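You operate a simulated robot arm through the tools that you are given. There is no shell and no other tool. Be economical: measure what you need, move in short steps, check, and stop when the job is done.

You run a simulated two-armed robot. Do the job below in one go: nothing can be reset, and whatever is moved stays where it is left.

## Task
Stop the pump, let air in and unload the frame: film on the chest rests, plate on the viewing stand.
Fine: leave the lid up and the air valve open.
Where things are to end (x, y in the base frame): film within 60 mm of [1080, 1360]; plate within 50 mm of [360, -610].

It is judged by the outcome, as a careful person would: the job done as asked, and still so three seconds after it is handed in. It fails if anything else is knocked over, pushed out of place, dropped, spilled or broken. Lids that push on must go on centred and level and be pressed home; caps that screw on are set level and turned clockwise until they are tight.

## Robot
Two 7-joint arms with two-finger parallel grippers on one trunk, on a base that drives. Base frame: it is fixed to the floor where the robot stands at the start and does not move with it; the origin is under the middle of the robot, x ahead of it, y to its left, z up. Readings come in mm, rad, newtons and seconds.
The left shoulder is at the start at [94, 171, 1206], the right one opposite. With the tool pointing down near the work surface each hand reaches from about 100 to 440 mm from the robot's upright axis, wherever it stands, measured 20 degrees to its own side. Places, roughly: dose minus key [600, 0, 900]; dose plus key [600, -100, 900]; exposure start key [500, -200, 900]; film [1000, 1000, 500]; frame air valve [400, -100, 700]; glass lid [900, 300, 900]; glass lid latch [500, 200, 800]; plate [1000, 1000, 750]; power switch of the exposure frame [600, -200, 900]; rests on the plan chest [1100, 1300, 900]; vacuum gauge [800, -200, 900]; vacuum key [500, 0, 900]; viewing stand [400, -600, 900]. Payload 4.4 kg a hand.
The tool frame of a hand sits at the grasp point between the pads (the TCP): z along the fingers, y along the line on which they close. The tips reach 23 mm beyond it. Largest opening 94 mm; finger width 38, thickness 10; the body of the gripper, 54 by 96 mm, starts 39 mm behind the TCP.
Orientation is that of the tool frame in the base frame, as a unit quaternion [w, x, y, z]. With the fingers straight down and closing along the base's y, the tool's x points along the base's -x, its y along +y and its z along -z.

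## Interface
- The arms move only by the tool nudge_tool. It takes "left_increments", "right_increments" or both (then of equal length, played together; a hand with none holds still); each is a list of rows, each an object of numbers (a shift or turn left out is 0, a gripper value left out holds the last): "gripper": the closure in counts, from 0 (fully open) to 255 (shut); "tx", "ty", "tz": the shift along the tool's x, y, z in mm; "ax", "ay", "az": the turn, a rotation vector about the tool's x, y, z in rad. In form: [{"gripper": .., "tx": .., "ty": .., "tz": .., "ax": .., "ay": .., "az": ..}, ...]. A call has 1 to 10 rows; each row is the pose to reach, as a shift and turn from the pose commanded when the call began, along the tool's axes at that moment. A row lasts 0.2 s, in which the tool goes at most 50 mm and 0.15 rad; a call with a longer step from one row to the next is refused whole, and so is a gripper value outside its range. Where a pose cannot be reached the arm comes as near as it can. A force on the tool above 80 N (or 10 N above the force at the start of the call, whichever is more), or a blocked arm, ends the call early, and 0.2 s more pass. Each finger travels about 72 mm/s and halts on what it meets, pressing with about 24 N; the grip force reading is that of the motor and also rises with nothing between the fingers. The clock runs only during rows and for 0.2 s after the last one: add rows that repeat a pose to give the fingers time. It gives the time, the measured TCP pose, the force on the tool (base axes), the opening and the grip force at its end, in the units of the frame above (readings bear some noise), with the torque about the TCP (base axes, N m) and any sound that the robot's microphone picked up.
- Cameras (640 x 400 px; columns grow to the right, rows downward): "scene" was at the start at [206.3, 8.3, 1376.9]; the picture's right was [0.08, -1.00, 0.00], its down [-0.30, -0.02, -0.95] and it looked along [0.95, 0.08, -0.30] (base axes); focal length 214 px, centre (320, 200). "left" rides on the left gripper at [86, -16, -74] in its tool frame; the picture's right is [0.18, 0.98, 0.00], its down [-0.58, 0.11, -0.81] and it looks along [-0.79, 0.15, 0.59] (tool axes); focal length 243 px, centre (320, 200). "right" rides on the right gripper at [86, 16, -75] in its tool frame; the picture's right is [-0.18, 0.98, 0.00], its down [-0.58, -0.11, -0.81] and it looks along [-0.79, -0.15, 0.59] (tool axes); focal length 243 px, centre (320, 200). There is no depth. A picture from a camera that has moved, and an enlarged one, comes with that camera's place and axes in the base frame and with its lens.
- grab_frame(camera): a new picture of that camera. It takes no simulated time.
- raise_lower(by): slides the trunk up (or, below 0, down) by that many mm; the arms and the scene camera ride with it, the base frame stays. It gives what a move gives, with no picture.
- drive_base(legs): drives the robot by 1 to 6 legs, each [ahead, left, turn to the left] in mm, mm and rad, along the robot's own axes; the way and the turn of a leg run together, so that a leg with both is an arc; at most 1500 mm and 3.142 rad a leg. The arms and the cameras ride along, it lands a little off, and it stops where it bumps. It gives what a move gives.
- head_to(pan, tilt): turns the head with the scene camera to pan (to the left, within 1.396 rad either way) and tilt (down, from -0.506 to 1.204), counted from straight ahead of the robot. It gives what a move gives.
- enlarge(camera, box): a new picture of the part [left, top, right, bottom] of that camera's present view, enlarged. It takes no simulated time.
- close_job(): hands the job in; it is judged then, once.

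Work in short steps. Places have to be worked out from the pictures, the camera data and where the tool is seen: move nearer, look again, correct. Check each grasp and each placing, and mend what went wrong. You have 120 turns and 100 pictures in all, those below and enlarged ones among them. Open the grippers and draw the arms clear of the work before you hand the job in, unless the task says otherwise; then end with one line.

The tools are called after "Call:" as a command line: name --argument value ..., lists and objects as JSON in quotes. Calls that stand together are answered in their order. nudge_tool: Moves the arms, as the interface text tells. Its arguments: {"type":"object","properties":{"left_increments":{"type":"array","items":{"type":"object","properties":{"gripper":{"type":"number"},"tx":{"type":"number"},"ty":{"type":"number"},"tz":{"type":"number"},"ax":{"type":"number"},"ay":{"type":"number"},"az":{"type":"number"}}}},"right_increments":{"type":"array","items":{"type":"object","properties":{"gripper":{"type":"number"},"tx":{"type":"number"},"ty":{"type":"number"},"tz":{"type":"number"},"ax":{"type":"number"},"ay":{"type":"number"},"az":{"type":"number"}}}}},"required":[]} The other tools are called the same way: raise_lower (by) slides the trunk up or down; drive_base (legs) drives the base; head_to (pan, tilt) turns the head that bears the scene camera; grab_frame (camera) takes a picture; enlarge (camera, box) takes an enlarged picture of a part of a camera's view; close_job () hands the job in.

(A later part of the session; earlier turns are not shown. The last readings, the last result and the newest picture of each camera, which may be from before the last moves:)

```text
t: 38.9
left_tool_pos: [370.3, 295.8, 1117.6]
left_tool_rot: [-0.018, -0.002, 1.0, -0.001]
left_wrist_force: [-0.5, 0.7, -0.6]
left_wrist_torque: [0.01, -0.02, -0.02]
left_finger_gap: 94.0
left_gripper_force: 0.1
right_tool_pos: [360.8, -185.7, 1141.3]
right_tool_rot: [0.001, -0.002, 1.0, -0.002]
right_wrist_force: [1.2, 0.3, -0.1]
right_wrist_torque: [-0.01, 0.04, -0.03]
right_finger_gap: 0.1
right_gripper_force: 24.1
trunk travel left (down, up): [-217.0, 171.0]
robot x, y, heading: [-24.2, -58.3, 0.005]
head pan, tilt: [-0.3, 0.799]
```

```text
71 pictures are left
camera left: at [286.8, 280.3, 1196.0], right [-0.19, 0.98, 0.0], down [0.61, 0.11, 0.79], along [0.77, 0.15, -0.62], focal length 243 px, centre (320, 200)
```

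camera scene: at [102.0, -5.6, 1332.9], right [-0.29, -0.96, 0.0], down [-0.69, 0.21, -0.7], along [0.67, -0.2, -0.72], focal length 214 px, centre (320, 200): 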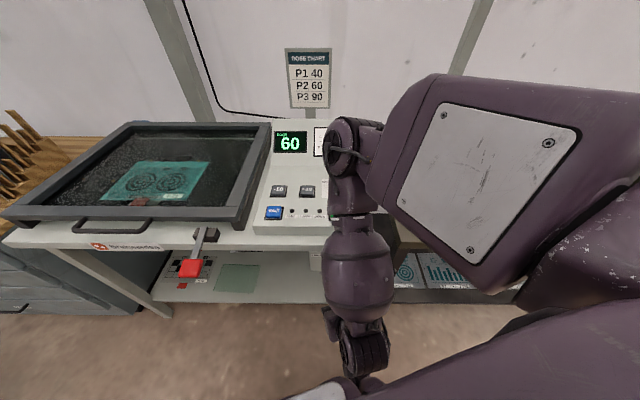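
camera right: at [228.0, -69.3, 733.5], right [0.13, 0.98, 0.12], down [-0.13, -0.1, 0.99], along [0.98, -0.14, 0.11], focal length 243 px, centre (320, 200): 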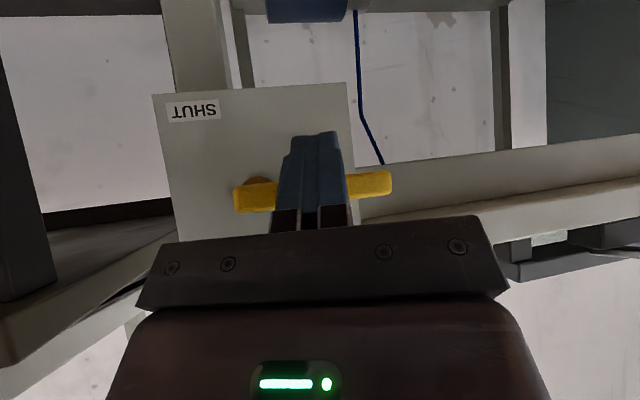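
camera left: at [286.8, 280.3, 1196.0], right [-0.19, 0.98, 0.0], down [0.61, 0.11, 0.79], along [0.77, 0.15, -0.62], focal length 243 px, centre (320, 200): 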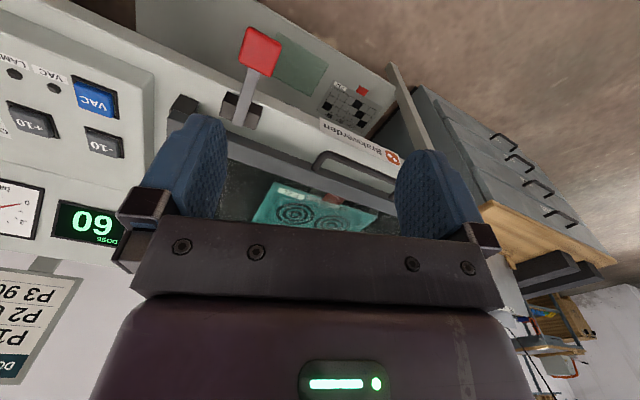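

The latch lever runs from a block at about (537,198,812) to the red grip at (425,225,857). I zoom to understand its motion.

Call:
enlarge --camera "left" --box '[150, 10, 310, 140]'

Call:
head_to --pan 0.6 --tilt 0.9

Call:
grab_frame --camera "scene"

```text
3.08 times, centred on (230, 75) of left
camera zoom: at [286.8, 280.3, 1196.0], right [-0.19, 0.98, 0.0], down [0.61, 0.11, 0.79], along [0.77, 0.15, -0.62], focal length 746 px, centre (597, 585)
```

zoom: 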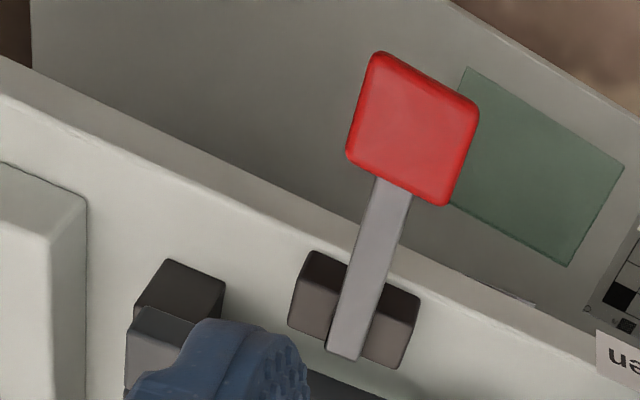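

```text
t: 40.1
left_tool_pos: [369.5, 294.5, 1118.6]
left_tool_rot: [-0.017, -0.002, 1.0, 0.0]
left_wrist_force: [0.6, 1.3, 0.7]
left_wrist_torque: [0.02, 0.0, 0.02]
left_finger_gap: 94.2
left_gripper_force: 0.1
right_tool_pos: [359.8, -187.3, 1140.6]
right_tool_rot: [0.001, -0.001, 1.0, -0.003]
right_wrist_force: [0.4, -0.3, 0.2]
right_wrist_torque: [0.0, 0.0, -0.01]
right_finger_gap: 0.0
right_gripper_force: 23.8
trunk travel left (down, up): [-217.0, 171.0]
robot x, y, heading: [-25.3, -53.4, 0.005]
head pan, tilt: [0.6, 0.901]
```

```text
69 pictures are left
camera scene: at [153.6, -10.8, 1325.3], right [0.57, -0.82, 0.0], down [-0.64, -0.45, -0.62], along [0.51, 0.35, -0.78], focal length 214 px, centre (320, 200)
```

scene: 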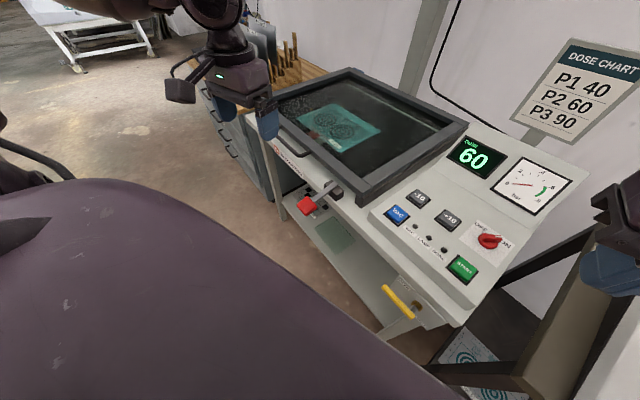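

I refine by hovering the left hand above the red grip (≈(420,224,864)).

Call:
nudge_tool --left_increments '[{"tx": -15, "ty": -20, "tz": 35, "ay": -0.035}, {"tx": -30, "ty": -40, "tz": 75, "ay": -0.035}, {"tx": -42, "ty": -60, "tz": 110, "ay": -0.035}, {"tx": -52, "ty": -69, "tz": 145, "ay": -0.035}, {"tx": -52, "ty": -69, "tz": 165, "ay": -0.035}]'

Call:
grab_frame --camera "left"

Call:
grab_frame --camera "scene"

```text
t: 41.3
left_tool_pos: [413.6, 224.0, 953.9]
left_tool_rot: [0.0, -0.002, 1.0, -0.001]
left_wrist_force: [-1.0, 0.3, 0.5]
left_wrist_torque: [-0.02, -0.02, 0.0]
left_finger_gap: 93.9
left_gripper_force: 0.0
right_tool_pos: [358.4, -187.2, 1140.0]
right_tool_rot: [0.001, -0.001, 1.0, -0.003]
right_wrist_force: [-0.5, -0.7, 0.1]
right_wrist_torque: [0.01, 0.01, 0.0]
right_finger_gap: 0.1
right_gripper_force: 23.9
trunk travel left (down, up): [-217.0, 171.0]
robot x, y, heading: [-19.6, -56.4, 0.008]
head pan, tilt: [0.6, 0.901]
```

```text
68 pictures are left
camera left: at [327.7, 208.6, 1027.8], right [-0.19, 0.98, 0.0], down [0.58, 0.11, 0.81], along [0.79, 0.15, -0.59], focal length 243 px, centre (320, 200)
```

left: 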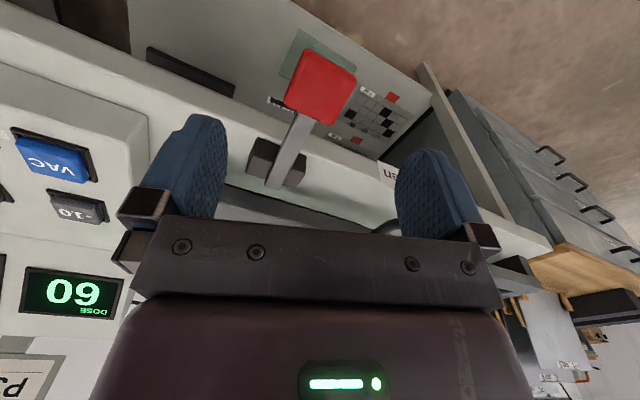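

```text
67 pictures are left
camera scene: at [153.5, -11.2, 1325.4], right [0.57, -0.82, 0.0], down [-0.64, -0.45, -0.62], along [0.51, 0.35, -0.78], focal length 214 px, centre (320, 200)
```

scene: 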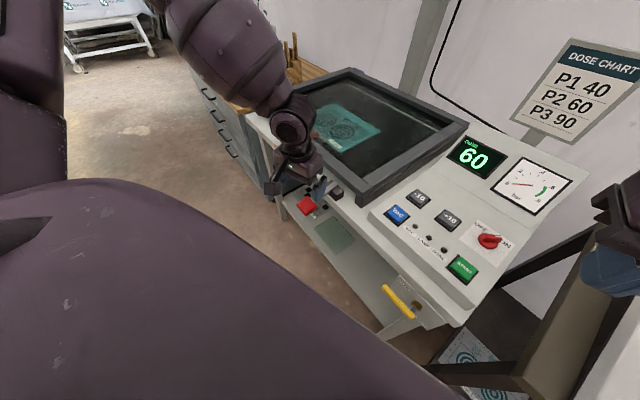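

Better fix: red grip at (430,228,838), lever sloping down to the front from the block at ~(502,200,860). I descend with open fingers around it and close.

Call:
nudge_tool --left_increments '[{"tx": -17, "ty": 4, "tz": 40}, {"tx": -17, "ty": 4, "tz": 80}, {"tx": -17, "ty": 4, "tz": 100}, {"tx": -17, "ty": 4, "tz": 114}]'

Call:
grab_frame --camera "left"

```text
t: 42.3
left_tool_pos: [417.2, 252.8, 889.7]
left_tool_rot: [0.001, -0.002, 1.0, 0.0]
left_wrist_force: [1.1, -0.4, 0.6]
left_wrist_torque: [-0.01, 0.01, -0.01]
left_finger_gap: 94.3
left_gripper_force: 0.0
left hand out of reach, approached as far as the arm can: row 2, 3, 4
right_tool_pos: [358.7, -185.8, 1141.0]
right_tool_rot: [0.003, -0.001, 1.0, -0.003]
right_wrist_force: [-1.0, -0.3, 0.5]
right_wrist_torque: [0.02, 0.0, -0.01]
right_finger_gap: 0.0
right_gripper_force: 25.0
trunk travel left (down, up): [-217.0, 171.0]
robot x, y, heading: [-21.3, -55.9, 0.005]
head pan, tilt: [0.6, 0.901]
```

```text
66 pictures are left
camera left: at [330.7, 237.6, 964.2], right [-0.19, 0.98, 0.0], down [0.58, 0.11, 0.81], along [0.79, 0.15, -0.59], focal length 243 px, centre (320, 200)
```

left: 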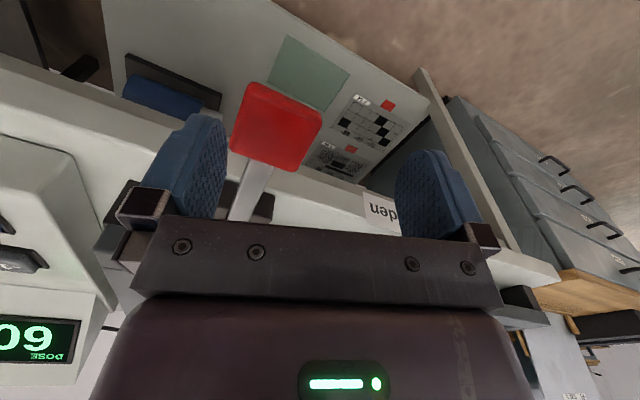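

Reach limit at this trunk height; handle confirmed at (430,229,838). I shift base right/forward and lower the trunk instead.

Call:
drive_base --legs '[[14, -24, 0]]'

Call:
raise_lower --by -54

Call:
grab_frame --camera "left"

```text
t: 43.2
left_tool_pos: [431.1, 230.4, 889.2]
left_tool_rot: [0.0, -0.002, 1.0, -0.001]
left_wrist_force: [0.4, -0.5, 0.5]
left_wrist_torque: [0.04, 0.02, -0.01]
left_finger_gap: 93.4
left_gripper_force: 0.0
right_tool_pos: [374.1, -209.5, 1141.3]
right_tool_rot: [0.001, -0.001, 1.0, -0.003]
right_wrist_force: [0.5, -0.4, -0.5]
right_wrist_torque: [-0.01, -0.02, 0.01]
right_finger_gap: 0.0
right_gripper_force: 23.6
trunk travel left (down, up): [-217.0, 171.0]
robot x, y, heading: [-5.8, -77.9, 0.004]
head pan, tilt: [0.6, 0.901]
```

```text
t: 44.2
left_tool_pos: [431.1, 231.1, 836.3]
left_tool_rot: [0.001, -0.003, 1.0, -0.001]
left_wrist_force: [0.2, 0.0, 1.0]
left_wrist_torque: [-0.02, -0.02, 0.0]
left_finger_gap: 94.0
left_gripper_force: 0.0
right_tool_pos: [390.7, -208.1, 1058.2]
right_tool_rot: [-0.051, 0.0, 0.999, -0.003]
right_wrist_force: [-0.5, -0.4, 0.6]
right_wrist_torque: [0.01, 0.0, 0.02]
right_finger_gap: 0.0
right_gripper_force: 24.2
trunk travel left (down, up): [-163.0, 225.0]
robot x, y, heading: [-9.4, -77.9, 0.003]
head pan, tilt: [0.6, 0.901]
```

```text
65 pictures are left
camera left: at [344.2, 214.6, 911.1], right [-0.19, 0.98, 0.0], down [0.58, 0.11, 0.81], along [0.79, 0.15, -0.59], focal length 243 px, centre (320, 200)
```

left: 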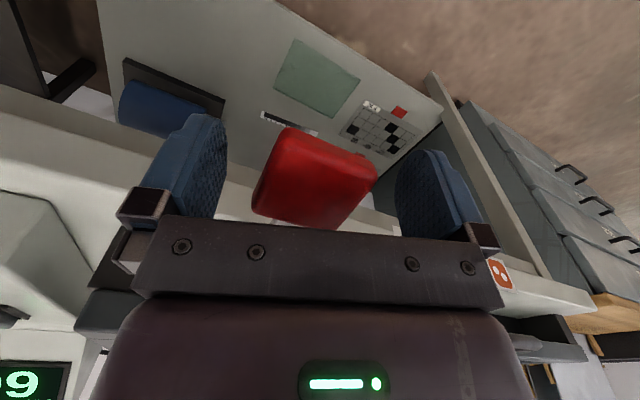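

The handle is between the fingers. I close on it.

Call:
nudge_tool --left_increments '[{"gripper": 255}, {"gripper": 255}, {"gripper": 255}, {"gripper": 255}]'

Call:
grab_frame --camera "left"

```text
t: 45.2
left_tool_pos: [430.6, 227.1, 836.0]
left_tool_rot: [0.0, 0.0, 1.0, -0.001]
left_wrist_force: [-1.0, -27.2, -3.2]
left_wrist_torque: [-0.48, 0.59, -2.0]
left_finger_gap: 58.9
left_gripper_force: 45.2
right_tool_pos: [392.2, -210.8, 1055.9]
right_tool_rot: [-0.051, 0.0, 0.999, -0.001]
right_wrist_force: [0.2, 0.7, 0.6]
right_wrist_torque: [0.0, 0.02, 0.02]
right_finger_gap: 0.2
right_gripper_force: 23.8
trunk travel left (down, up): [-163.0, 225.0]
robot x, y, heading: [-4.7, -78.3, 0.006]
head pan, tilt: [0.6, 0.901]
```

```text
64 pictures are left
camera left: at [344.8, 212.2, 910.8], right [-0.18, 0.98, 0.0], down [0.58, 0.11, 0.81], along [0.79, 0.15, -0.59], focal length 243 px, centre (320, 200)
```

left: 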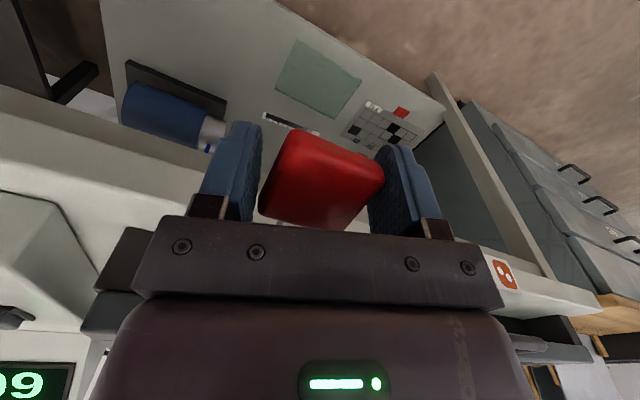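

The handle is skewed relative to my pads: the machine is yawed about -19° in the base frame. I open slightly, yaw the tool to match, and re-close.

Call:
nudge_tool --left_increments '[{"gripper": 20}, {"gripper": 20, "az": 0.12}, {"gripper": 20, "az": 0.24}, {"gripper": 20, "az": 0.34}, {"gripper": 255, "az": 0.34}, {"gripper": 255, "az": 0.34}, {"gripper": 255, "az": 0.34}]'

Call:
grab_frame --camera "left"

```text
t: 46.8
left_tool_pos: [429.7, 226.6, 836.1]
left_tool_rot: [0.0, 0.166, 0.986, -0.002]
left_wrist_force: [-6.5, -17.4, -3.0]
left_wrist_torque: [-0.41, 0.39, 1.32]
left_finger_gap: 48.4
left_gripper_force: 45.0
right_tool_pos: [391.8, -209.8, 1055.9]
right_tool_rot: [-0.051, 0.0, 0.999, -0.002]
right_wrist_force: [-0.3, 0.6, 0.2]
right_wrist_torque: [0.0, -0.01, 0.0]
right_finger_gap: 0.0
right_gripper_force: 24.5
trunk travel left (down, up): [-163.0, 225.0]
robot x, y, heading: [-9.4, -78.5, 0.009]
head pan, tilt: [0.6, 0.901]
```

```text
63 pictures are left
camera left: at [343.0, 242.4, 910.3], right [0.15, 0.99, 0.0], down [0.59, -0.08, 0.81], along [0.8, -0.12, -0.59], focal length 243 px, centre (320, 200)
```

left: 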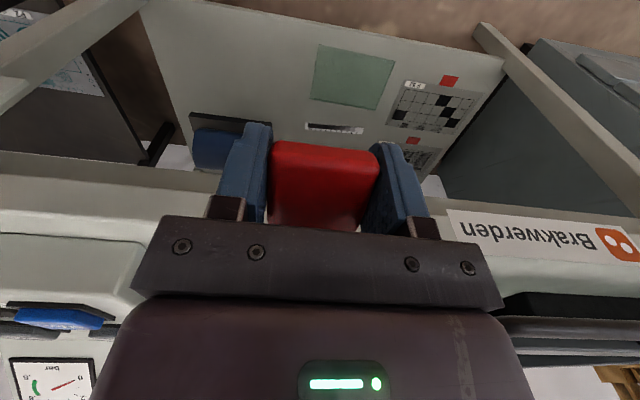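

Well aligned, gap 48. I lift gently to test which way the latch turns.

Call:
nudge_tool --left_increments '[{"tz": -6}, {"tz": -12}, {"tz": -18}, {"tz": -24}, {"tz": -30}]'

Call:
grab_frame --camera "left"

```text
t: 48.0
left_tool_pos: [429.8, 228.9, 866.2]
left_tool_rot: [0.0, 0.167, 0.986, -0.001]
left_wrist_force: [-17.3, -26.3, -11.9]
left_wrist_torque: [0.1, 1.21, 1.68]
left_finger_gap: 48.6
left_gripper_force: 44.9
right_tool_pos: [391.2, -210.5, 1056.5]
right_tool_rot: [-0.051, -0.001, 0.999, -0.002]
right_wrist_force: [-0.4, -0.4, 0.7]
right_wrist_torque: [0.0, 0.03, -0.01]
right_finger_gap: 0.0
right_gripper_force: 23.6
trunk travel left (down, up): [-163.0, 225.0]
robot x, y, heading: [-5.9, -82.7, 0.006]
head pan, tilt: [0.6, 0.901]
```

```text
62 pictures are left
camera left: at [342.8, 242.5, 940.8], right [0.15, 0.99, 0.0], down [0.58, -0.09, 0.81], along [0.8, -0.12, -0.59], focal length 243 px, centre (320, 200)
```

left: 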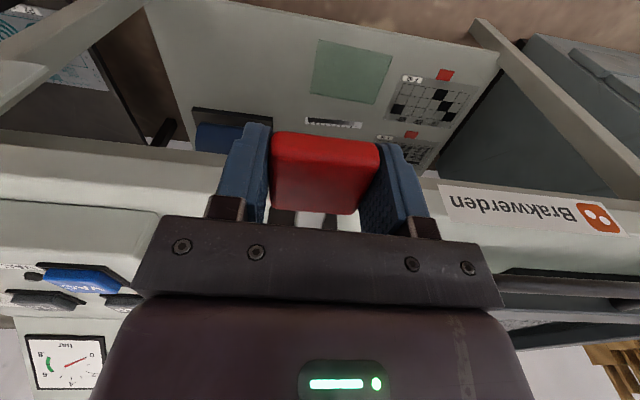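

The lever comes up freely. I continue along its arc.

Call:
nudge_tool --left_increments '[{"tx": -2, "tz": -13}, {"tx": -8, "tz": -27}, {"tx": -15, "tz": -40}, {"tx": -25, "tz": -52}, {"tx": -37, "tz": -61}]'

Call:
grab_frame --camera "left"

```text
t: 49.2
left_tool_pos: [460.7, 218.7, 928.6]
left_tool_rot: [0.001, 0.168, 0.986, -0.001]
left_wrist_force: [-31.8, -11.6, 9.6]
left_wrist_torque: [0.5, 1.13, 1.28]
left_finger_gap: 48.0
left_gripper_force: 45.3
right_tool_pos: [388.4, -209.6, 1058.1]
right_tool_rot: [-0.049, -0.002, 0.999, -0.002]
right_wrist_force: [-0.3, 0.6, -0.5]
right_wrist_torque: [-0.01, -0.01, 0.0]
right_finger_gap: 0.0
right_gripper_force: 24.1
trunk travel left (down, up): [-163.0, 225.0]
robot x, y, heading: [-9.4, -81.8, 0.001]
head pan, tilt: [0.6, 0.901]
```

```text
61 pictures are left
camera left: at [374.5, 232.1, 1004.1], right [0.15, 0.99, 0.0], down [0.58, -0.09, 0.81], along [0.8, -0.12, -0.59], focal length 243 px, centre (320, 200)
```

left: 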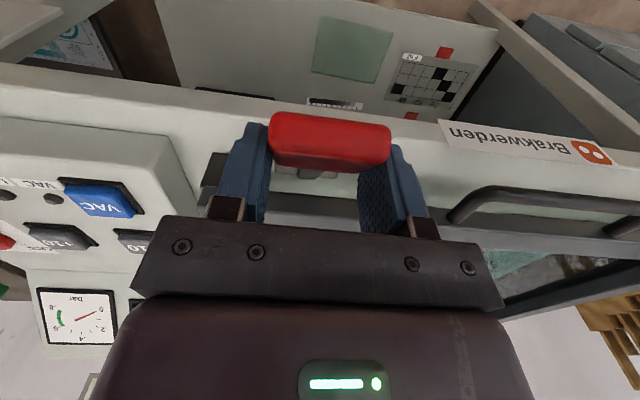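

Lever around 60°. It pulls slightly outward, so I go more up than in.

Call:
nudge_tool --left_increments '[{"tx": 0, "tz": -8}, {"tx": -5, "tz": -16}, {"tx": -13, "tz": -22}, {"tx": -22, "tz": -26}, {"tx": -32, "tz": -28}]'

Call:
grab_frame --camera "left"

Call:
grab_frame --camera "scene"

```text
t: 50.4
left_tool_pos: [491.1, 207.3, 954.1]
left_tool_rot: [-0.001, 0.167, 0.986, 0.0]
left_wrist_force: [-34.2, 2.5, -9.6]
left_wrist_torque: [0.36, 0.53, 0.5]
left_finger_gap: 48.0
left_gripper_force: 44.7
right_tool_pos: [388.4, -207.7, 1057.3]
right_tool_rot: [-0.051, -0.002, 0.999, -0.003]
right_wrist_force: [0.2, -0.1, 0.1]
right_wrist_torque: [0.02, 0.0, -0.02]
right_finger_gap: 0.0
right_gripper_force: 23.7
trunk travel left (down, up): [-163.0, 225.0]
robot x, y, heading: [-7.3, -81.0, 0.007]
head pan, tilt: [0.6, 0.901]
```

```text
60 pictures are left
camera left: at [404.4, 222.3, 1029.1], right [0.15, 0.99, 0.0], down [0.59, -0.09, 0.8], along [0.8, -0.12, -0.59], focal length 243 px, centre (320, 200)
```

left: 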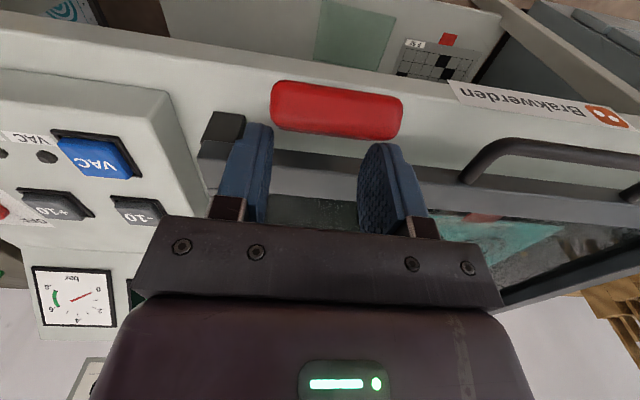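

```text
59 pictures are left
camera scene: at [214.6, -32.7, 1265.7], right [0.57, -0.82, 0.0], down [-0.64, -0.45, -0.62], along [0.51, 0.35, -0.78], focal length 214 px, centre (320, 200)
```

scene: 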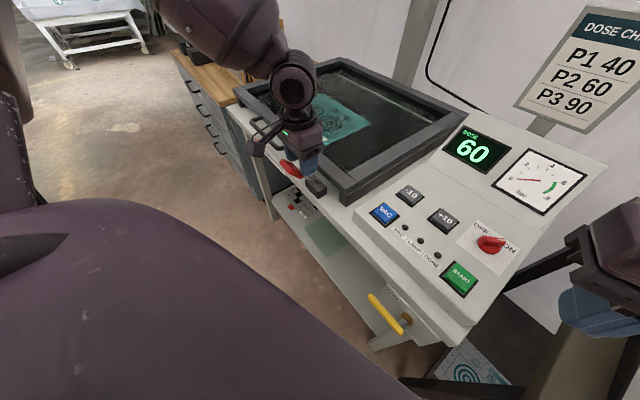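

The handle has stopped following (near vertical stop). I open, rise away and inspect the latch.

Call:
nudge_tool --left_increments '[{"gripper": 0}, {"gripper": 0}, {"gripper": 0, "tz": -40}, {"gripper": 0, "tz": -80}, {"gripper": 0, "tz": -120}]'

Call:
grab_frame --camera "left"

Call:
enlarge --camera "scene" --box '[220, 100, 380, 230]'

```text
t: 51.6
left_tool_pos: [497.0, 208.8, 1075.6]
left_tool_rot: [0.001, 0.167, 0.986, -0.001]
left_wrist_force: [0.3, -0.2, 0.4]
left_wrist_torque: [-0.01, 0.02, -0.02]
left_finger_gap: 94.0
left_gripper_force: 0.0
right_tool_pos: [390.2, -209.1, 1058.1]
right_tool_rot: [-0.05, -0.001, 0.999, -0.002]
right_wrist_force: [-0.7, 0.4, 0.1]
right_wrist_torque: [0.0, 0.0, -0.01]
right_finger_gap: 0.0
right_gripper_force: 24.2
trunk travel left (down, up): [-163.0, 225.0]
robot x, y, heading: [-10.3, -79.0, 0.007]
head pan, tilt: [0.6, 0.901]
```

```text
58 pictures are left
camera left: at [409.9, 223.1, 1150.2], right [0.15, 0.99, 0.0], down [0.58, -0.09, 0.81], along [0.8, -0.12, -0.59], focal length 243 px, centre (320, 200)
```

left: 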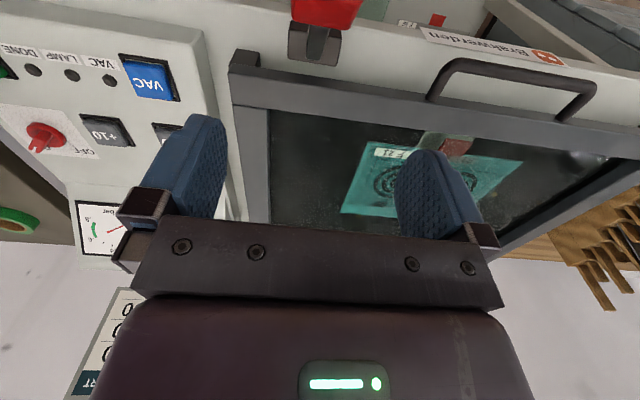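

```text
3.08 times, centred on (300, 165) of scene
camera zoom: at [216.7, -33.5, 1265.4], right [0.57, -0.82, 0.0], down [-0.64, -0.45, -0.62], along [0.51, 0.35, -0.78], focal length 660 px, centre (382, 308)
```

zoom: 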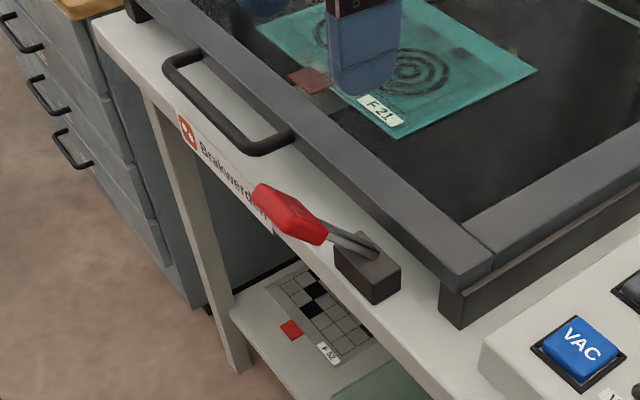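

The latch lever sits raised at its stop. Next is the lid: its bar handle is near (578,415,873), and the machine is yawed ≈-0.3 rad. I turn the robot to face it squarely and place the handle in front of the left arm.

Call:
drive_base --legs '[[0, 0, -0.3], [-12, 495, 0]]'

Call:
head_to --pan 0.2 --tilt 0.8

Call:
grab_frame --camera "scene"

Call:
grab_frame --camera "left"

```text
t: 57.4
left_tool_pos: [694.1, 525.3, 1073.9]
left_tool_rot: [0.001, 0.313, 0.95, -0.001]
left_wrist_force: [1.0, -0.6, -0.6]
left_wrist_torque: [0.01, -0.04, 0.0]
left_finger_gap: 94.0
left_gripper_force: 0.1
right_tool_pos: [466.6, 159.1, 1056.5]
right_tool_rot: [-0.052, 0.15, 0.987, 0.005]
right_wrist_force: [0.3, -0.2, -0.5]
right_wrist_torque: [0.01, 0.04, 0.01]
right_finger_gap: 0.1
right_gripper_force: 24.2
trunk travel left (down, up): [-163.0, 225.0]
robot x, y, heading: [127.3, 399.8, -0.296]
head pan, tilt: [0.6, 0.901]
```

```text
t: 58.3
left_tool_pos: [694.7, 525.3, 1073.2]
left_tool_rot: [0.001, 0.313, 0.95, -0.001]
left_wrist_force: [0.2, -0.5, 0.7]
left_wrist_torque: [-0.04, -0.01, -0.02]
left_finger_gap: 93.9
left_gripper_force: 0.0
right_tool_pos: [467.0, 157.9, 1056.8]
right_tool_rot: [-0.051, 0.15, 0.987, 0.005]
right_wrist_force: [-1.0, 0.0, 0.2]
right_wrist_torque: [-0.01, -0.02, -0.03]
right_finger_gap: 0.2
right_gripper_force: 23.9
trunk travel left (down, up): [-163.0, 225.0]
robot x, y, heading: [124.5, 401.9, -0.294]
head pan, tilt: [0.201, 0.799]
```

```text
56 pictures are left
camera scene: at [362.2, 346.9, 1273.0], right [-0.1, -1.0, 0.0], down [-0.71, 0.07, -0.7], along [0.69, -0.07, -0.72], focal length 214 px, centre (320, 200)
```

scene: 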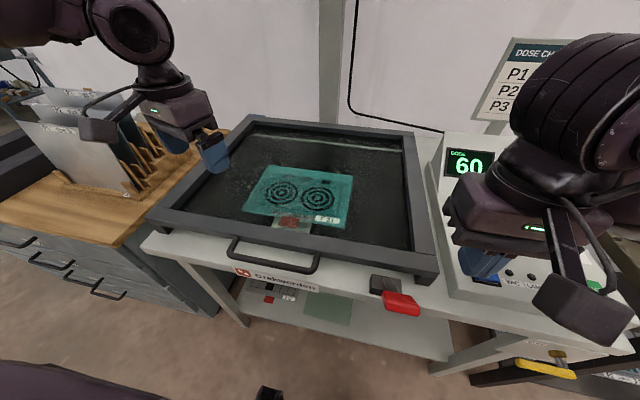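

```text
55 pictures are left
camera left: at [614.9, 564.8, 1149.2], right [0.44, 0.9, 0.0], down [0.53, -0.26, 0.81], along [0.73, -0.35, -0.59], focal length 243 px, centre (320, 200)
```

left: 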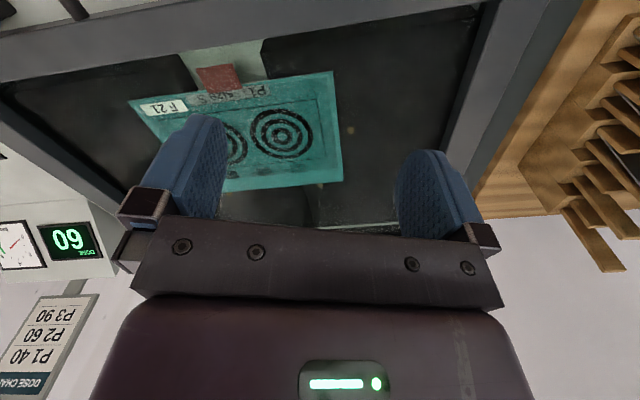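

Handle confirmed at ≈(573,416,873). I turn the left tool so it closes across the bar and bring it above it.

Call:
nudge_tool --left_increments '[{"tx": 4, "ty": -18, "az": 0.14}, {"tx": 8, "ty": -36, "az": 0.28}, {"tx": 11, "ty": -54, "tz": 10, "az": 0.42}, {"tx": 14, "ty": -72, "tz": 25, "az": 0.56}, {"tx": 18, "ty": -90, "tz": 40, "az": 0.7}, {"tx": 22, "ty": -108, "tz": 55, "az": 0.84}, {"tx": 26, "ty": -126, "tz": 70, "az": 0.98}, {"tx": 30, "ty": -145, "tz": 85, "az": 1.11}, {"tx": 32, "ty": -159, "tz": 95, "az": 1.23}]'

Call:
grab_frame --camera "left"

Call:
grab_frame --camera "scene"

```text
t: 60.3
left_tool_pos: [573.4, 416.5, 978.0]
left_tool_rot: [0.001, 0.804, 0.594, 0.001]
left_wrist_force: [-0.7, -0.2, 0.1]
left_wrist_torque: [-0.01, 0.01, 0.02]
left_finger_gap: 94.0
left_gripper_force: 0.0
right_tool_pos: [468.6, 157.9, 1056.9]
right_tool_rot: [-0.052, 0.149, 0.987, 0.005]
right_wrist_force: [-0.6, -0.2, -0.1]
right_wrist_torque: [0.01, 0.02, 0.01]
right_finger_gap: 0.1
right_gripper_force: 24.3
trunk travel left (down, up): [-163.0, 225.0]
robot x, y, heading: [128.5, 398.9, -0.293]
head pan, tilt: [0.201, 0.799]
```

```text
54 pictures are left
camera left: at [583.9, 504.2, 1052.6], right [0.99, -0.11, 0.0], down [-0.07, -0.59, 0.81], along [-0.09, -0.8, -0.59], focal length 243 px, centre (320, 200)
```

left: 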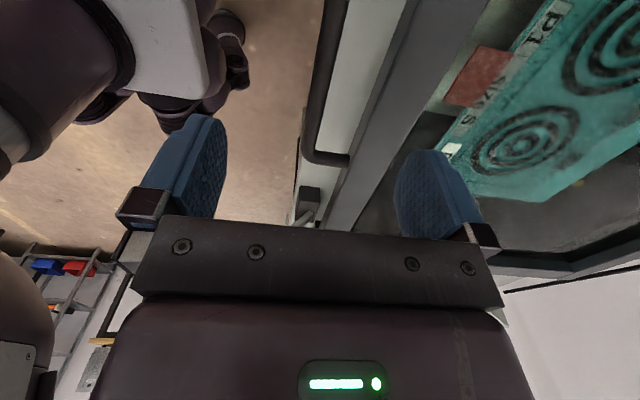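

```text
53 pictures are left
camera scene: at [363.1, 347.1, 1272.7], right [-0.1, -1.0, 0.0], down [-0.71, 0.07, -0.7], along [0.69, -0.07, -0.72], focal length 214 px, centre (320, 200)
```

scene: 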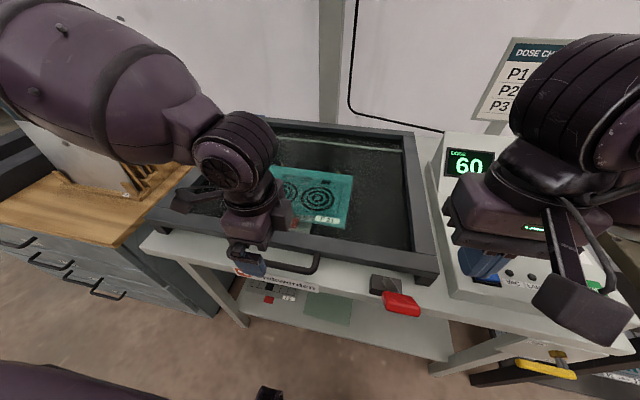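

The bar lies ~6 mm further along f, with a ~40 mm gap to the lid. I pre-close to ~36 mm and descend around the bar.

Call:
nudge_tool --left_increments '[{"gripper": 157, "ty": 6}, {"gripper": 157, "ty": 6, "tz": 20}, {"gripper": 157, "ty": 6, "tz": 40}, {"gripper": 157, "ty": 6, "tz": 60}]'

Call:
grab_frame --camera "left"

```text
t: 61.3
left_tool_pos: [583.5, 432.3, 927.3]
left_tool_rot: [0.001, 0.804, 0.595, -0.002]
left_wrist_force: [0.6, -0.9, -0.1]
left_wrist_torque: [0.03, 0.02, 0.04]
left_finger_gap: 36.1
left_gripper_force: 0.1
left hand out of reach, approached as far as the arm can: row 2, 3, 4
right_tool_pos: [468.2, 157.7, 1056.5]
right_tool_rot: [-0.052, 0.15, 0.987, 0.005]
right_wrist_force: [0.3, 0.0, -0.6]
right_wrist_torque: [0.0, -0.01, -0.03]
right_finger_gap: 0.1
right_gripper_force: 24.1
trunk travel left (down, up): [-163.0, 225.0]
robot x, y, heading: [121.3, 400.6, -0.298]
head pan, tilt: [0.201, 0.799]
```

```text
52 pictures are left
camera left: at [593.8, 521.4, 1002.2], right [0.99, -0.11, 0.0], down [-0.07, -0.59, 0.81], along [-0.09, -0.8, -0.59], focal length 243 px, centre (320, 200)
```

left: 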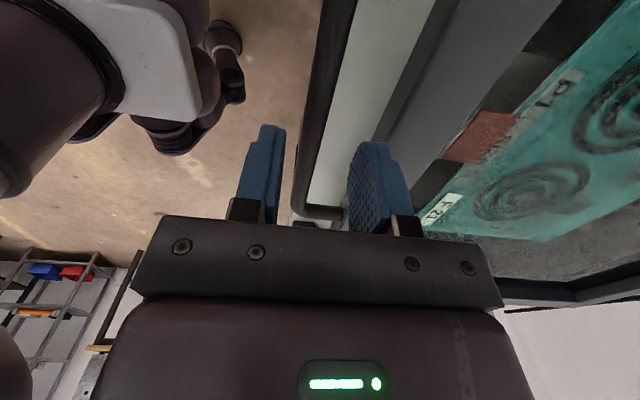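

Centred on the bar but at reach limit; I lower the trunk 48 mm to bring the fingers around it.

Call:
raise_lower --by -48

Call:
grab_frame --camera "left"

```text
t: 62.2
left_tool_pos: [582.9, 431.3, 882.1]
left_tool_rot: [0.002, 0.803, 0.595, 0.0]
left_wrist_force: [-0.3, 0.3, 0.3]
left_wrist_torque: [0.0, -0.02, -0.03]
left_finger_gap: 35.7
left_gripper_force: 0.0
right_tool_pos: [486.4, 152.7, 965.9]
right_tool_rot: [-0.131, 0.15, 0.98, 0.017]
right_wrist_force: [-0.1, 0.1, 1.1]
right_wrist_torque: [-0.03, -0.03, 0.0]
right_finger_gap: 0.0
right_gripper_force: 24.3
trunk travel left (down, up): [-115.0, 273.0]
robot x, y, heading: [126.5, 400.1, -0.301]
head pan, tilt: [0.201, 0.799]
```

```text
51 pictures are left
camera left: at [591.5, 519.9, 956.8], right [0.99, -0.11, 0.0], down [-0.07, -0.58, 0.81], along [-0.09, -0.8, -0.59], focal length 243 px, centre (320, 200)
```

left: 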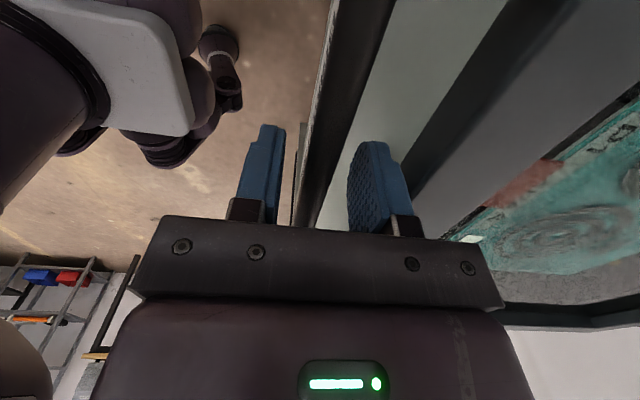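

The bar is between the fingers. I close.

Call:
nudge_tool --left_increments '[{"gripper": 255}, {"gripper": 255}, {"gripper": 255}]' --right_increments '[{"tz": -15}, {"tz": -40}, {"tz": -70}]'

Call:
enlarge --camera "left" --box '[220, 60, 460, 240]'

```text
t: 63.0
left_tool_pos: [581.6, 430.3, 880.3]
left_tool_rot: [0.0, 0.804, 0.595, -0.001]
left_wrist_force: [-13.8, 1.8, -2.5]
left_wrist_torque: [-0.46, -0.02, -0.6]
left_finger_gap: 13.6
left_gripper_force: 45.0
right_tool_pos: [503.1, 148.9, 1032.0]
right_tool_rot: [-0.132, 0.15, 0.98, 0.018]
right_wrist_force: [1.0, -0.3, 0.1]
right_wrist_torque: [0.02, -0.01, 0.02]
right_finger_gap: 0.0
right_gripper_force: 23.9
trunk travel left (down, up): [-115.0, 273.0]
robot x, y, heading: [130.5, 401.0, -0.296]
head pan, tilt: [0.201, 0.799]
```

```text
2.22 times, centred on (340, 150) of left
camera zoom: at [591.4, 519.8, 955.5], right [0.99, -0.11, 0.0], down [-0.07, -0.59, 0.81], along [-0.09, -0.8, -0.59], focal length 539 px, centre (276, 311)
```

zoom: 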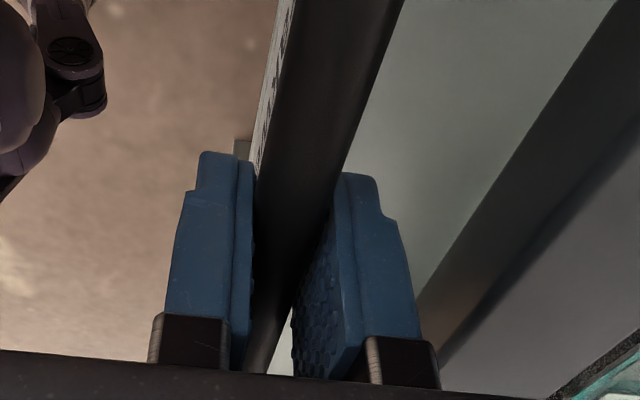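

Bar gripped (13.6 mm). I test-lift 30 mm.

Call:
nudge_tool --left_increments '[{"tz": -8}, {"tz": -16}, {"tz": -24}, {"tz": -32}]'

Call:
grab_frame --camera "scene"

```text
t: 64.0
left_tool_pos: [581.6, 430.8, 913.3]
left_tool_rot: [-0.001, 0.805, 0.594, 0.0]
left_wrist_force: [-25.9, 14.1, 0.1]
left_wrist_torque: [-0.3, -0.05, -0.26]
left_finger_gap: 13.6
left_gripper_force: 44.8
left hand out of reach, approached as far as the arm can: row 3
right_tool_pos: [502.6, 146.3, 1031.4]
right_tool_rot: [-0.13, 0.15, 0.98, 0.017]
right_wrist_force: [0.4, 0.2, -0.3]
right_wrist_torque: [0.03, 0.05, -0.03]
right_finger_gap: 0.1
right_gripper_force: 23.6
trunk travel left (down, up): [-115.0, 273.0]
robot x, y, heading: [128.1, 402.9, -0.299]
head pan, tilt: [0.201, 0.799]
```

```text
49 pictures are left
camera scene: at [407.8, 332.6, 1215.7], right [-0.1, -1.0, 0.0], down [-0.71, 0.07, -0.7], along [0.69, -0.07, -0.72], focal length 214 px, centre (320, 200)
```

scene: 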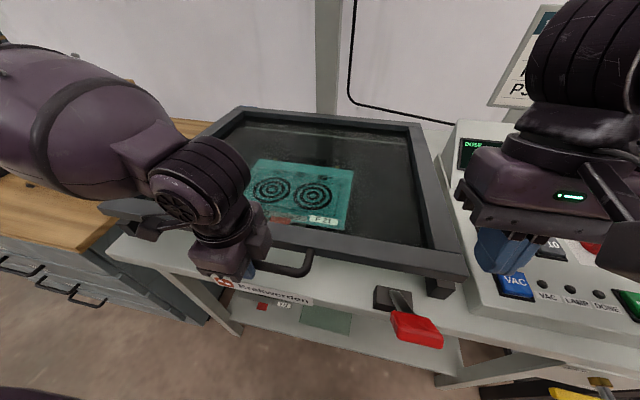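

The lid comes up freely, so the latch is released. I keep lifting by trunk in steps, moving the hand forward along the arc between them.

Call:
raise_lower --by 60

Call:
nudge_tool --left_increments '[{"ty": 4}, {"ty": 8}]'

Call:
raise_lower --by 50

Call:
nudge_tool --left_increments '[{"ty": 6}, {"ty": 12}]'

```text
t: 65.0
left_tool_pos: [587.1, 427.6, 970.3]
left_tool_rot: [0.001, 0.804, 0.595, -0.001]
left_wrist_force: [32.6, -9.6, -7.8]
left_wrist_torque: [-0.17, -0.09, -0.92]
left_finger_gap: 14.1
left_gripper_force: 45.4
right_tool_pos: [508.3, 146.6, 1088.0]
right_tool_rot: [-0.134, 0.15, 0.979, 0.018]
right_wrist_force: [-0.1, 0.3, 0.0]
right_wrist_torque: [0.03, 0.01, -0.02]
right_finger_gap: 0.0
right_gripper_force: 23.7
trunk travel left (down, up): [-175.0, 213.0]
robot x, y, heading: [126.9, 402.8, -0.3]
head pan, tilt: [0.201, 0.799]
```

```text
t: 65.6
left_tool_pos: [587.4, 428.8, 970.9]
left_tool_rot: [-0.001, 0.804, 0.594, -0.002]
left_wrist_force: [0.0, 0.1, -3.8]
left_wrist_torque: [-1.06, 0.49, -0.53]
left_finger_gap: 13.6
left_gripper_force: 45.1
right_tool_pos: [504.2, 146.1, 1091.1]
right_tool_rot: [-0.132, 0.15, 0.98, 0.018]
right_wrist_force: [-0.4, 0.3, 0.1]
right_wrist_torque: [0.01, -0.02, -0.04]
right_finger_gap: 0.0
right_gripper_force: 24.4
trunk travel left (down, up): [-175.0, 213.0]
robot x, y, heading: [130.5, 402.4, -0.298]
head pan, tilt: [0.201, 0.799]
```

```text
t: 66.3
left_tool_pos: [602.9, 424.5, 1041.7]
left_tool_rot: [0.046, 0.802, 0.595, 0.028]
left_wrist_force: [38.8, -13.1, -12.4]
left_wrist_torque: [-0.78, 0.06, -1.35]
left_finger_gap: 13.9
left_gripper_force: 45.4
right_tool_pos: [504.7, 145.3, 1137.8]
right_tool_rot: [-0.125, 0.152, 0.98, 0.017]
right_wrist_force: [-0.2, 1.1, -0.6]
right_wrist_torque: [0.02, 0.0, -0.04]
right_finger_gap: 0.0
right_gripper_force: 23.9
trunk travel left (down, up): [-216.0, 173.0]
robot x, y, heading: [128.2, 401.8, -0.299]
head pan, tilt: [0.201, 0.799]
stopped: the force on the tool passed its limit at 93 N (the readings are from after the stop); the commanded pose is now the measured one
```

```text
t: 66.9
left_tool_pos: [602.6, 422.7, 1043.3]
left_tool_rot: [0.04, 0.803, 0.594, 0.024]
left_wrist_force: [-8.4, -11.2, -1.1]
left_wrist_torque: [-0.36, 0.22, -0.66]
left_finger_gap: 13.6
left_gripper_force: 45.0
right_tool_pos: [501.1, 146.0, 1138.0]
right_tool_rot: [-0.124, 0.151, 0.981, 0.017]
right_wrist_force: [0.3, 0.2, 0.1]
right_wrist_torque: [0.0, -0.01, 0.03]
right_finger_gap: 0.1
right_gripper_force: 24.0
trunk travel left (down, up): [-216.0, 173.0]
robot x, y, heading: [127.1, 400.0, -0.297]
head pan, tilt: [0.201, 0.799]
```

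The arc matches R≈575. I continue with arm moves following the arc (up plus forward).

Call:
nudge_tool --left_increments '[{"tz": -18, "ty": 6}, {"tz": -36, "ty": 12}, {"tz": -54, "ty": 19}, {"tz": -72, "ty": 27}, {"tz": -90, "ty": 35}, {"tz": -107, "ty": 43}, {"tz": -124, "ty": 53}, {"tz": -140, "ty": 63}]'

Call:
grab_frame --camera "scene"

```text
t: 68.7
left_tool_pos: [661.3, 406.5, 1184.0]
left_tool_rot: [0.039, 0.803, 0.594, 0.025]
left_wrist_force: [32.9, -27.6, -25.3]
left_wrist_torque: [-0.54, 0.05, -1.79]
left_finger_gap: 13.8
left_gripper_force: 45.0
right_tool_pos: [506.8, 141.9, 1134.2]
right_tool_rot: [-0.128, 0.15, 0.98, 0.018]
right_wrist_force: [-0.8, 0.0, 0.2]
right_wrist_torque: [-0.05, 0.02, 0.04]
right_finger_gap: 0.0
right_gripper_force: 24.0
trunk travel left (down, up): [-216.0, 173.0]
robot x, y, heading: [130.4, 403.2, -0.303]
head pan, tilt: [0.201, 0.799]
```

```text
48 pictures are left
camera scene: at [322.7, 356.5, 1329.8], right [-0.1, -0.99, 0.0], down [-0.72, 0.07, -0.69], along [0.69, -0.07, -0.72], focal length 214 px, centre (320, 200)
```

scene: 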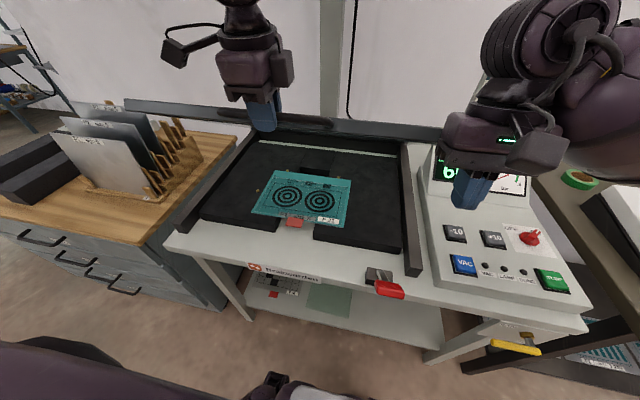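

Lid at ≈33°. The handle pulls forward so the radius is nearer 545; I continue with more forward motion.

Call:
nudge_tool --left_increments '[{"tz": -14, "ty": 18}, {"tz": -30, "ty": 35}, {"tz": -46, "ty": 52}, {"tz": -63, "ty": 69}, {"tz": -80, "ty": 87}, {"tz": -97, "ty": 105}, {"tz": -112, "ty": 123}]'

Call:
grab_frame --camera "scene"

```text
t: 70.3
left_tool_pos: [719.5, 406.4, 1266.5]
left_tool_rot: [0.041, 0.803, 0.594, 0.025]
left_wrist_force: [-0.6, -36.1, -9.5]
left_wrist_torque: [-0.53, 0.04, -1.59]
left_finger_gap: 14.0
left_gripper_force: 45.2
left hand out of reach, approached as far as the arm can: row 3, 4, 5, 6, 7
right_tool_pos: [503.1, 142.5, 1136.1]
right_tool_rot: [-0.126, 0.151, 0.98, 0.018]
right_wrist_force: [-0.3, 0.1, 0.6]
right_wrist_torque: [-0.01, 0.02, 0.03]
right_finger_gap: 0.2
right_gripper_force: 24.2
trunk travel left (down, up): [-216.0, 173.0]
robot x, y, heading: [123.4, 400.1, -0.295]
head pan, tilt: [0.201, 0.799]
```

```text
47 pictures are left
camera scene: at [317.1, 355.3, 1331.0], right [-0.1, -0.99, 0.0], down [-0.71, 0.07, -0.7], along [0.69, -0.07, -0.72], focal length 214 px, centre (320, 200)
```

scene: 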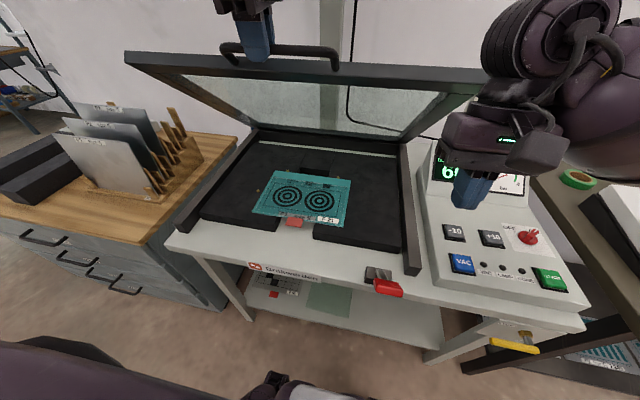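

At ≈45° the arm is at reach; I follow the arc with small alternating trunk and base steps.

Call:
raise_lower --by 20

Call:
drive_base --legs '[[24, 0, 0]]'

Call:
raise_lower --by 20

Call:
drive_base --legs '[[26, 0, 0]]'

```text
t: 71.0
left_tool_pos: [708.8, 419.6, 1306.9]
left_tool_rot: [0.055, 0.8, 0.597, 0.037]
left_wrist_force: [0.6, -0.9, 0.2]
left_wrist_torque: [0.07, 0.05, 0.0]
left_finger_gap: 0.1
left_gripper_force: 42.2
right_tool_pos: [501.4, 146.7, 1155.8]
right_tool_rot: [-0.125, 0.15, 0.981, 0.017]
right_wrist_force: [0.2, -0.9, -0.5]
right_wrist_torque: [0.02, 0.04, -0.01]
right_finger_gap: 0.0
right_gripper_force: 24.5
trunk travel left (down, up): [-236.0, 153.0]
robot x, y, heading: [127.0, 404.5, -0.3]
head pan, tilt: [0.201, 0.799]
```

```text
t: 71.8
left_tool_pos: [730.7, 411.1, 1306.5]
left_tool_rot: [0.056, 0.801, 0.594, 0.036]
left_wrist_force: [-0.4, -0.6, -0.5]
left_wrist_torque: [0.02, 0.05, 0.0]
left_finger_gap: 0.0
left_gripper_force: 42.1
right_tool_pos: [524.9, 140.0, 1157.4]
right_tool_rot: [-0.124, 0.15, 0.981, 0.017]
right_wrist_force: [-0.3, 0.3, 0.9]
right_wrist_torque: [0.01, 0.04, 0.03]
right_finger_gap: 0.0
right_gripper_force: 24.3
trunk travel left (down, up): [-236.0, 153.0]
robot x, y, heading: [152.1, 397.0, -0.301]
head pan, tilt: [0.201, 0.799]
```

```text
t: 72.4
left_tool_pos: [720.0, 416.6, 1343.2]
left_tool_rot: [0.072, 0.799, 0.595, 0.046]
left_wrist_force: [0.0, -0.1, -0.6]
left_wrist_torque: [-0.01, 0.02, 0.02]
left_finger_gap: 0.0
left_gripper_force: 42.9
right_tool_pos: [527.0, 139.4, 1175.7]
right_tool_rot: [-0.127, 0.151, 0.98, 0.017]
right_wrist_force: [0.1, -0.7, -1.4]
right_wrist_torque: [-0.03, 0.04, 0.01]
right_finger_gap: 0.1
right_gripper_force: 24.1
trunk travel left (down, up): [-256.0, 133.0]
robot x, y, heading: [150.2, 393.1, -0.296]
head pan, tilt: [0.201, 0.799]
```

```text
t: 73.2
left_tool_pos: [743.7, 408.8, 1344.6]
left_tool_rot: [0.071, 0.799, 0.595, 0.047]
left_wrist_force: [0.5, -1.0, -0.7]
left_wrist_torque: [0.02, 0.05, 0.04]
left_finger_gap: 0.0
left_gripper_force: 41.9
right_tool_pos: [549.2, 132.3, 1178.8]
right_tool_rot: [-0.125, 0.151, 0.981, 0.016]
right_wrist_force: [0.5, 0.9, -0.1]
right_wrist_torque: [0.03, 0.05, 0.0]
right_finger_gap: 0.0
right_gripper_force: 24.0
trunk travel left (down, up): [-256.0, 133.0]
robot x, y, heading: [175.4, 389.4, -0.3]
head pan, tilt: [0.201, 0.799]
```

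The bar slipped out of the grip. I check where the lid is.

Call:
grab_frame --camera "scene"

Call:
grab_frame --camera "left"

```text
46 pictures are left
camera scene: at [336.4, 354.3, 1374.0], right [-0.1, -1.0, 0.0], down [-0.71, 0.07, -0.7], along [0.69, -0.07, -0.72], focal length 214 px, centre (320, 200)
```

scene: 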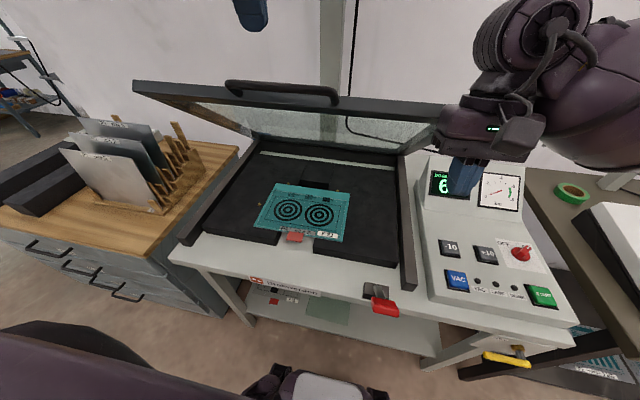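

```text
45 pictures are left
camera left: at [742.0, 501.9, 1414.1], right [0.98, -0.1, 0.17], down [-0.19, -0.54, 0.82], along [0.01, -0.84, -0.55], focal length 243 px, centre (320, 200)
```

left: 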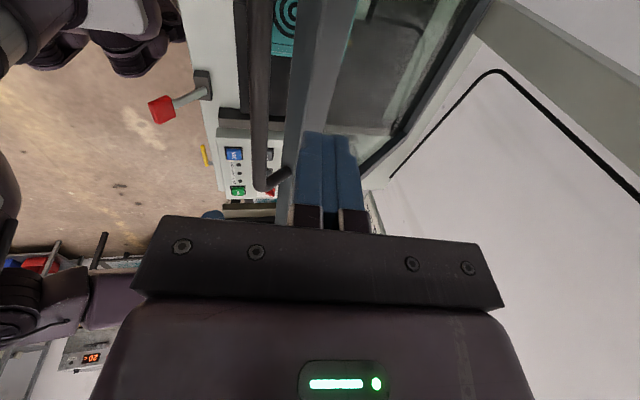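

The lid holds itself at ≈45°. I want it further up, so I back the left hand off and turn it to point forward to re-grip the bar from the front.

Call:
nudge_tool --left_increments '[{"ty": -20, "tz": -10, "ax": -0.14}, {"ty": -40, "tz": -20, "ax": -0.28}, {"ty": -60, "tz": -25, "ax": -0.42}, {"ty": -80, "tz": -25, "ax": -0.56}, {"ty": -100, "tz": -25, "ax": -0.7}, {"ty": -120, "tz": -25, "ax": -0.84}, {"ty": -140, "tz": -25, "ax": -0.98}, {"ty": -150, "tz": -25, "ax": -1.12}, {"ty": -150, "tz": -25, "ax": -1.26}, {"ty": -150, "tz": -25, "ax": -1.4}]'

Call:
grab_frame --camera "left"

```text
t: 75.5
left_tool_pos: [661.3, 410.6, 1386.7]
left_tool_rot: [0.57, 0.564, 0.425, 0.419]
left_wrist_force: [-0.8, -0.4, 1.3]
left_wrist_torque: [-0.04, 0.06, 0.01]
left_finger_gap: 0.1
left_gripper_force: 42.8
left hand out of reach, approached as far as the arm can: row 7, 8, 9, 10
right_tool_pos: [548.8, 131.2, 1178.1]
right_tool_rot: [-0.124, 0.151, 0.981, 0.017]
right_wrist_force: [1.0, 0.5, 1.0]
right_wrist_torque: [0.03, 0.01, -0.03]
right_finger_gap: 0.2
right_gripper_force: 24.4
trunk travel left (down, up): [-256.0, 133.0]
robot x, y, heading: [174.1, 388.9, -0.301]
head pan, tilt: [0.201, 0.799]
```

```text
44 pictures are left
camera left: at [615.0, 515.5, 1370.5], right [0.05, 0.19, 0.98], down [-0.94, -0.32, 0.11], along [0.34, -0.93, 0.16], focal length 243 px, centre (320, 200)
```

left: 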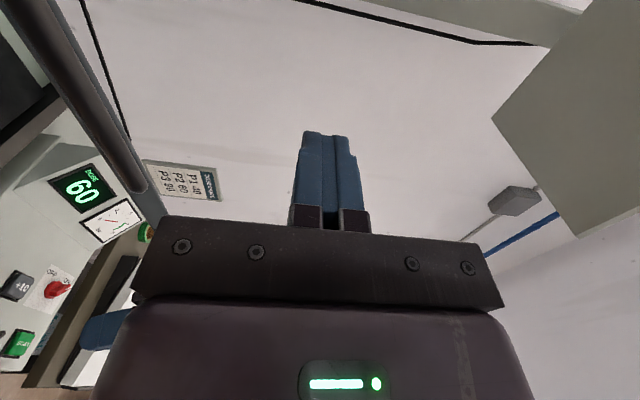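

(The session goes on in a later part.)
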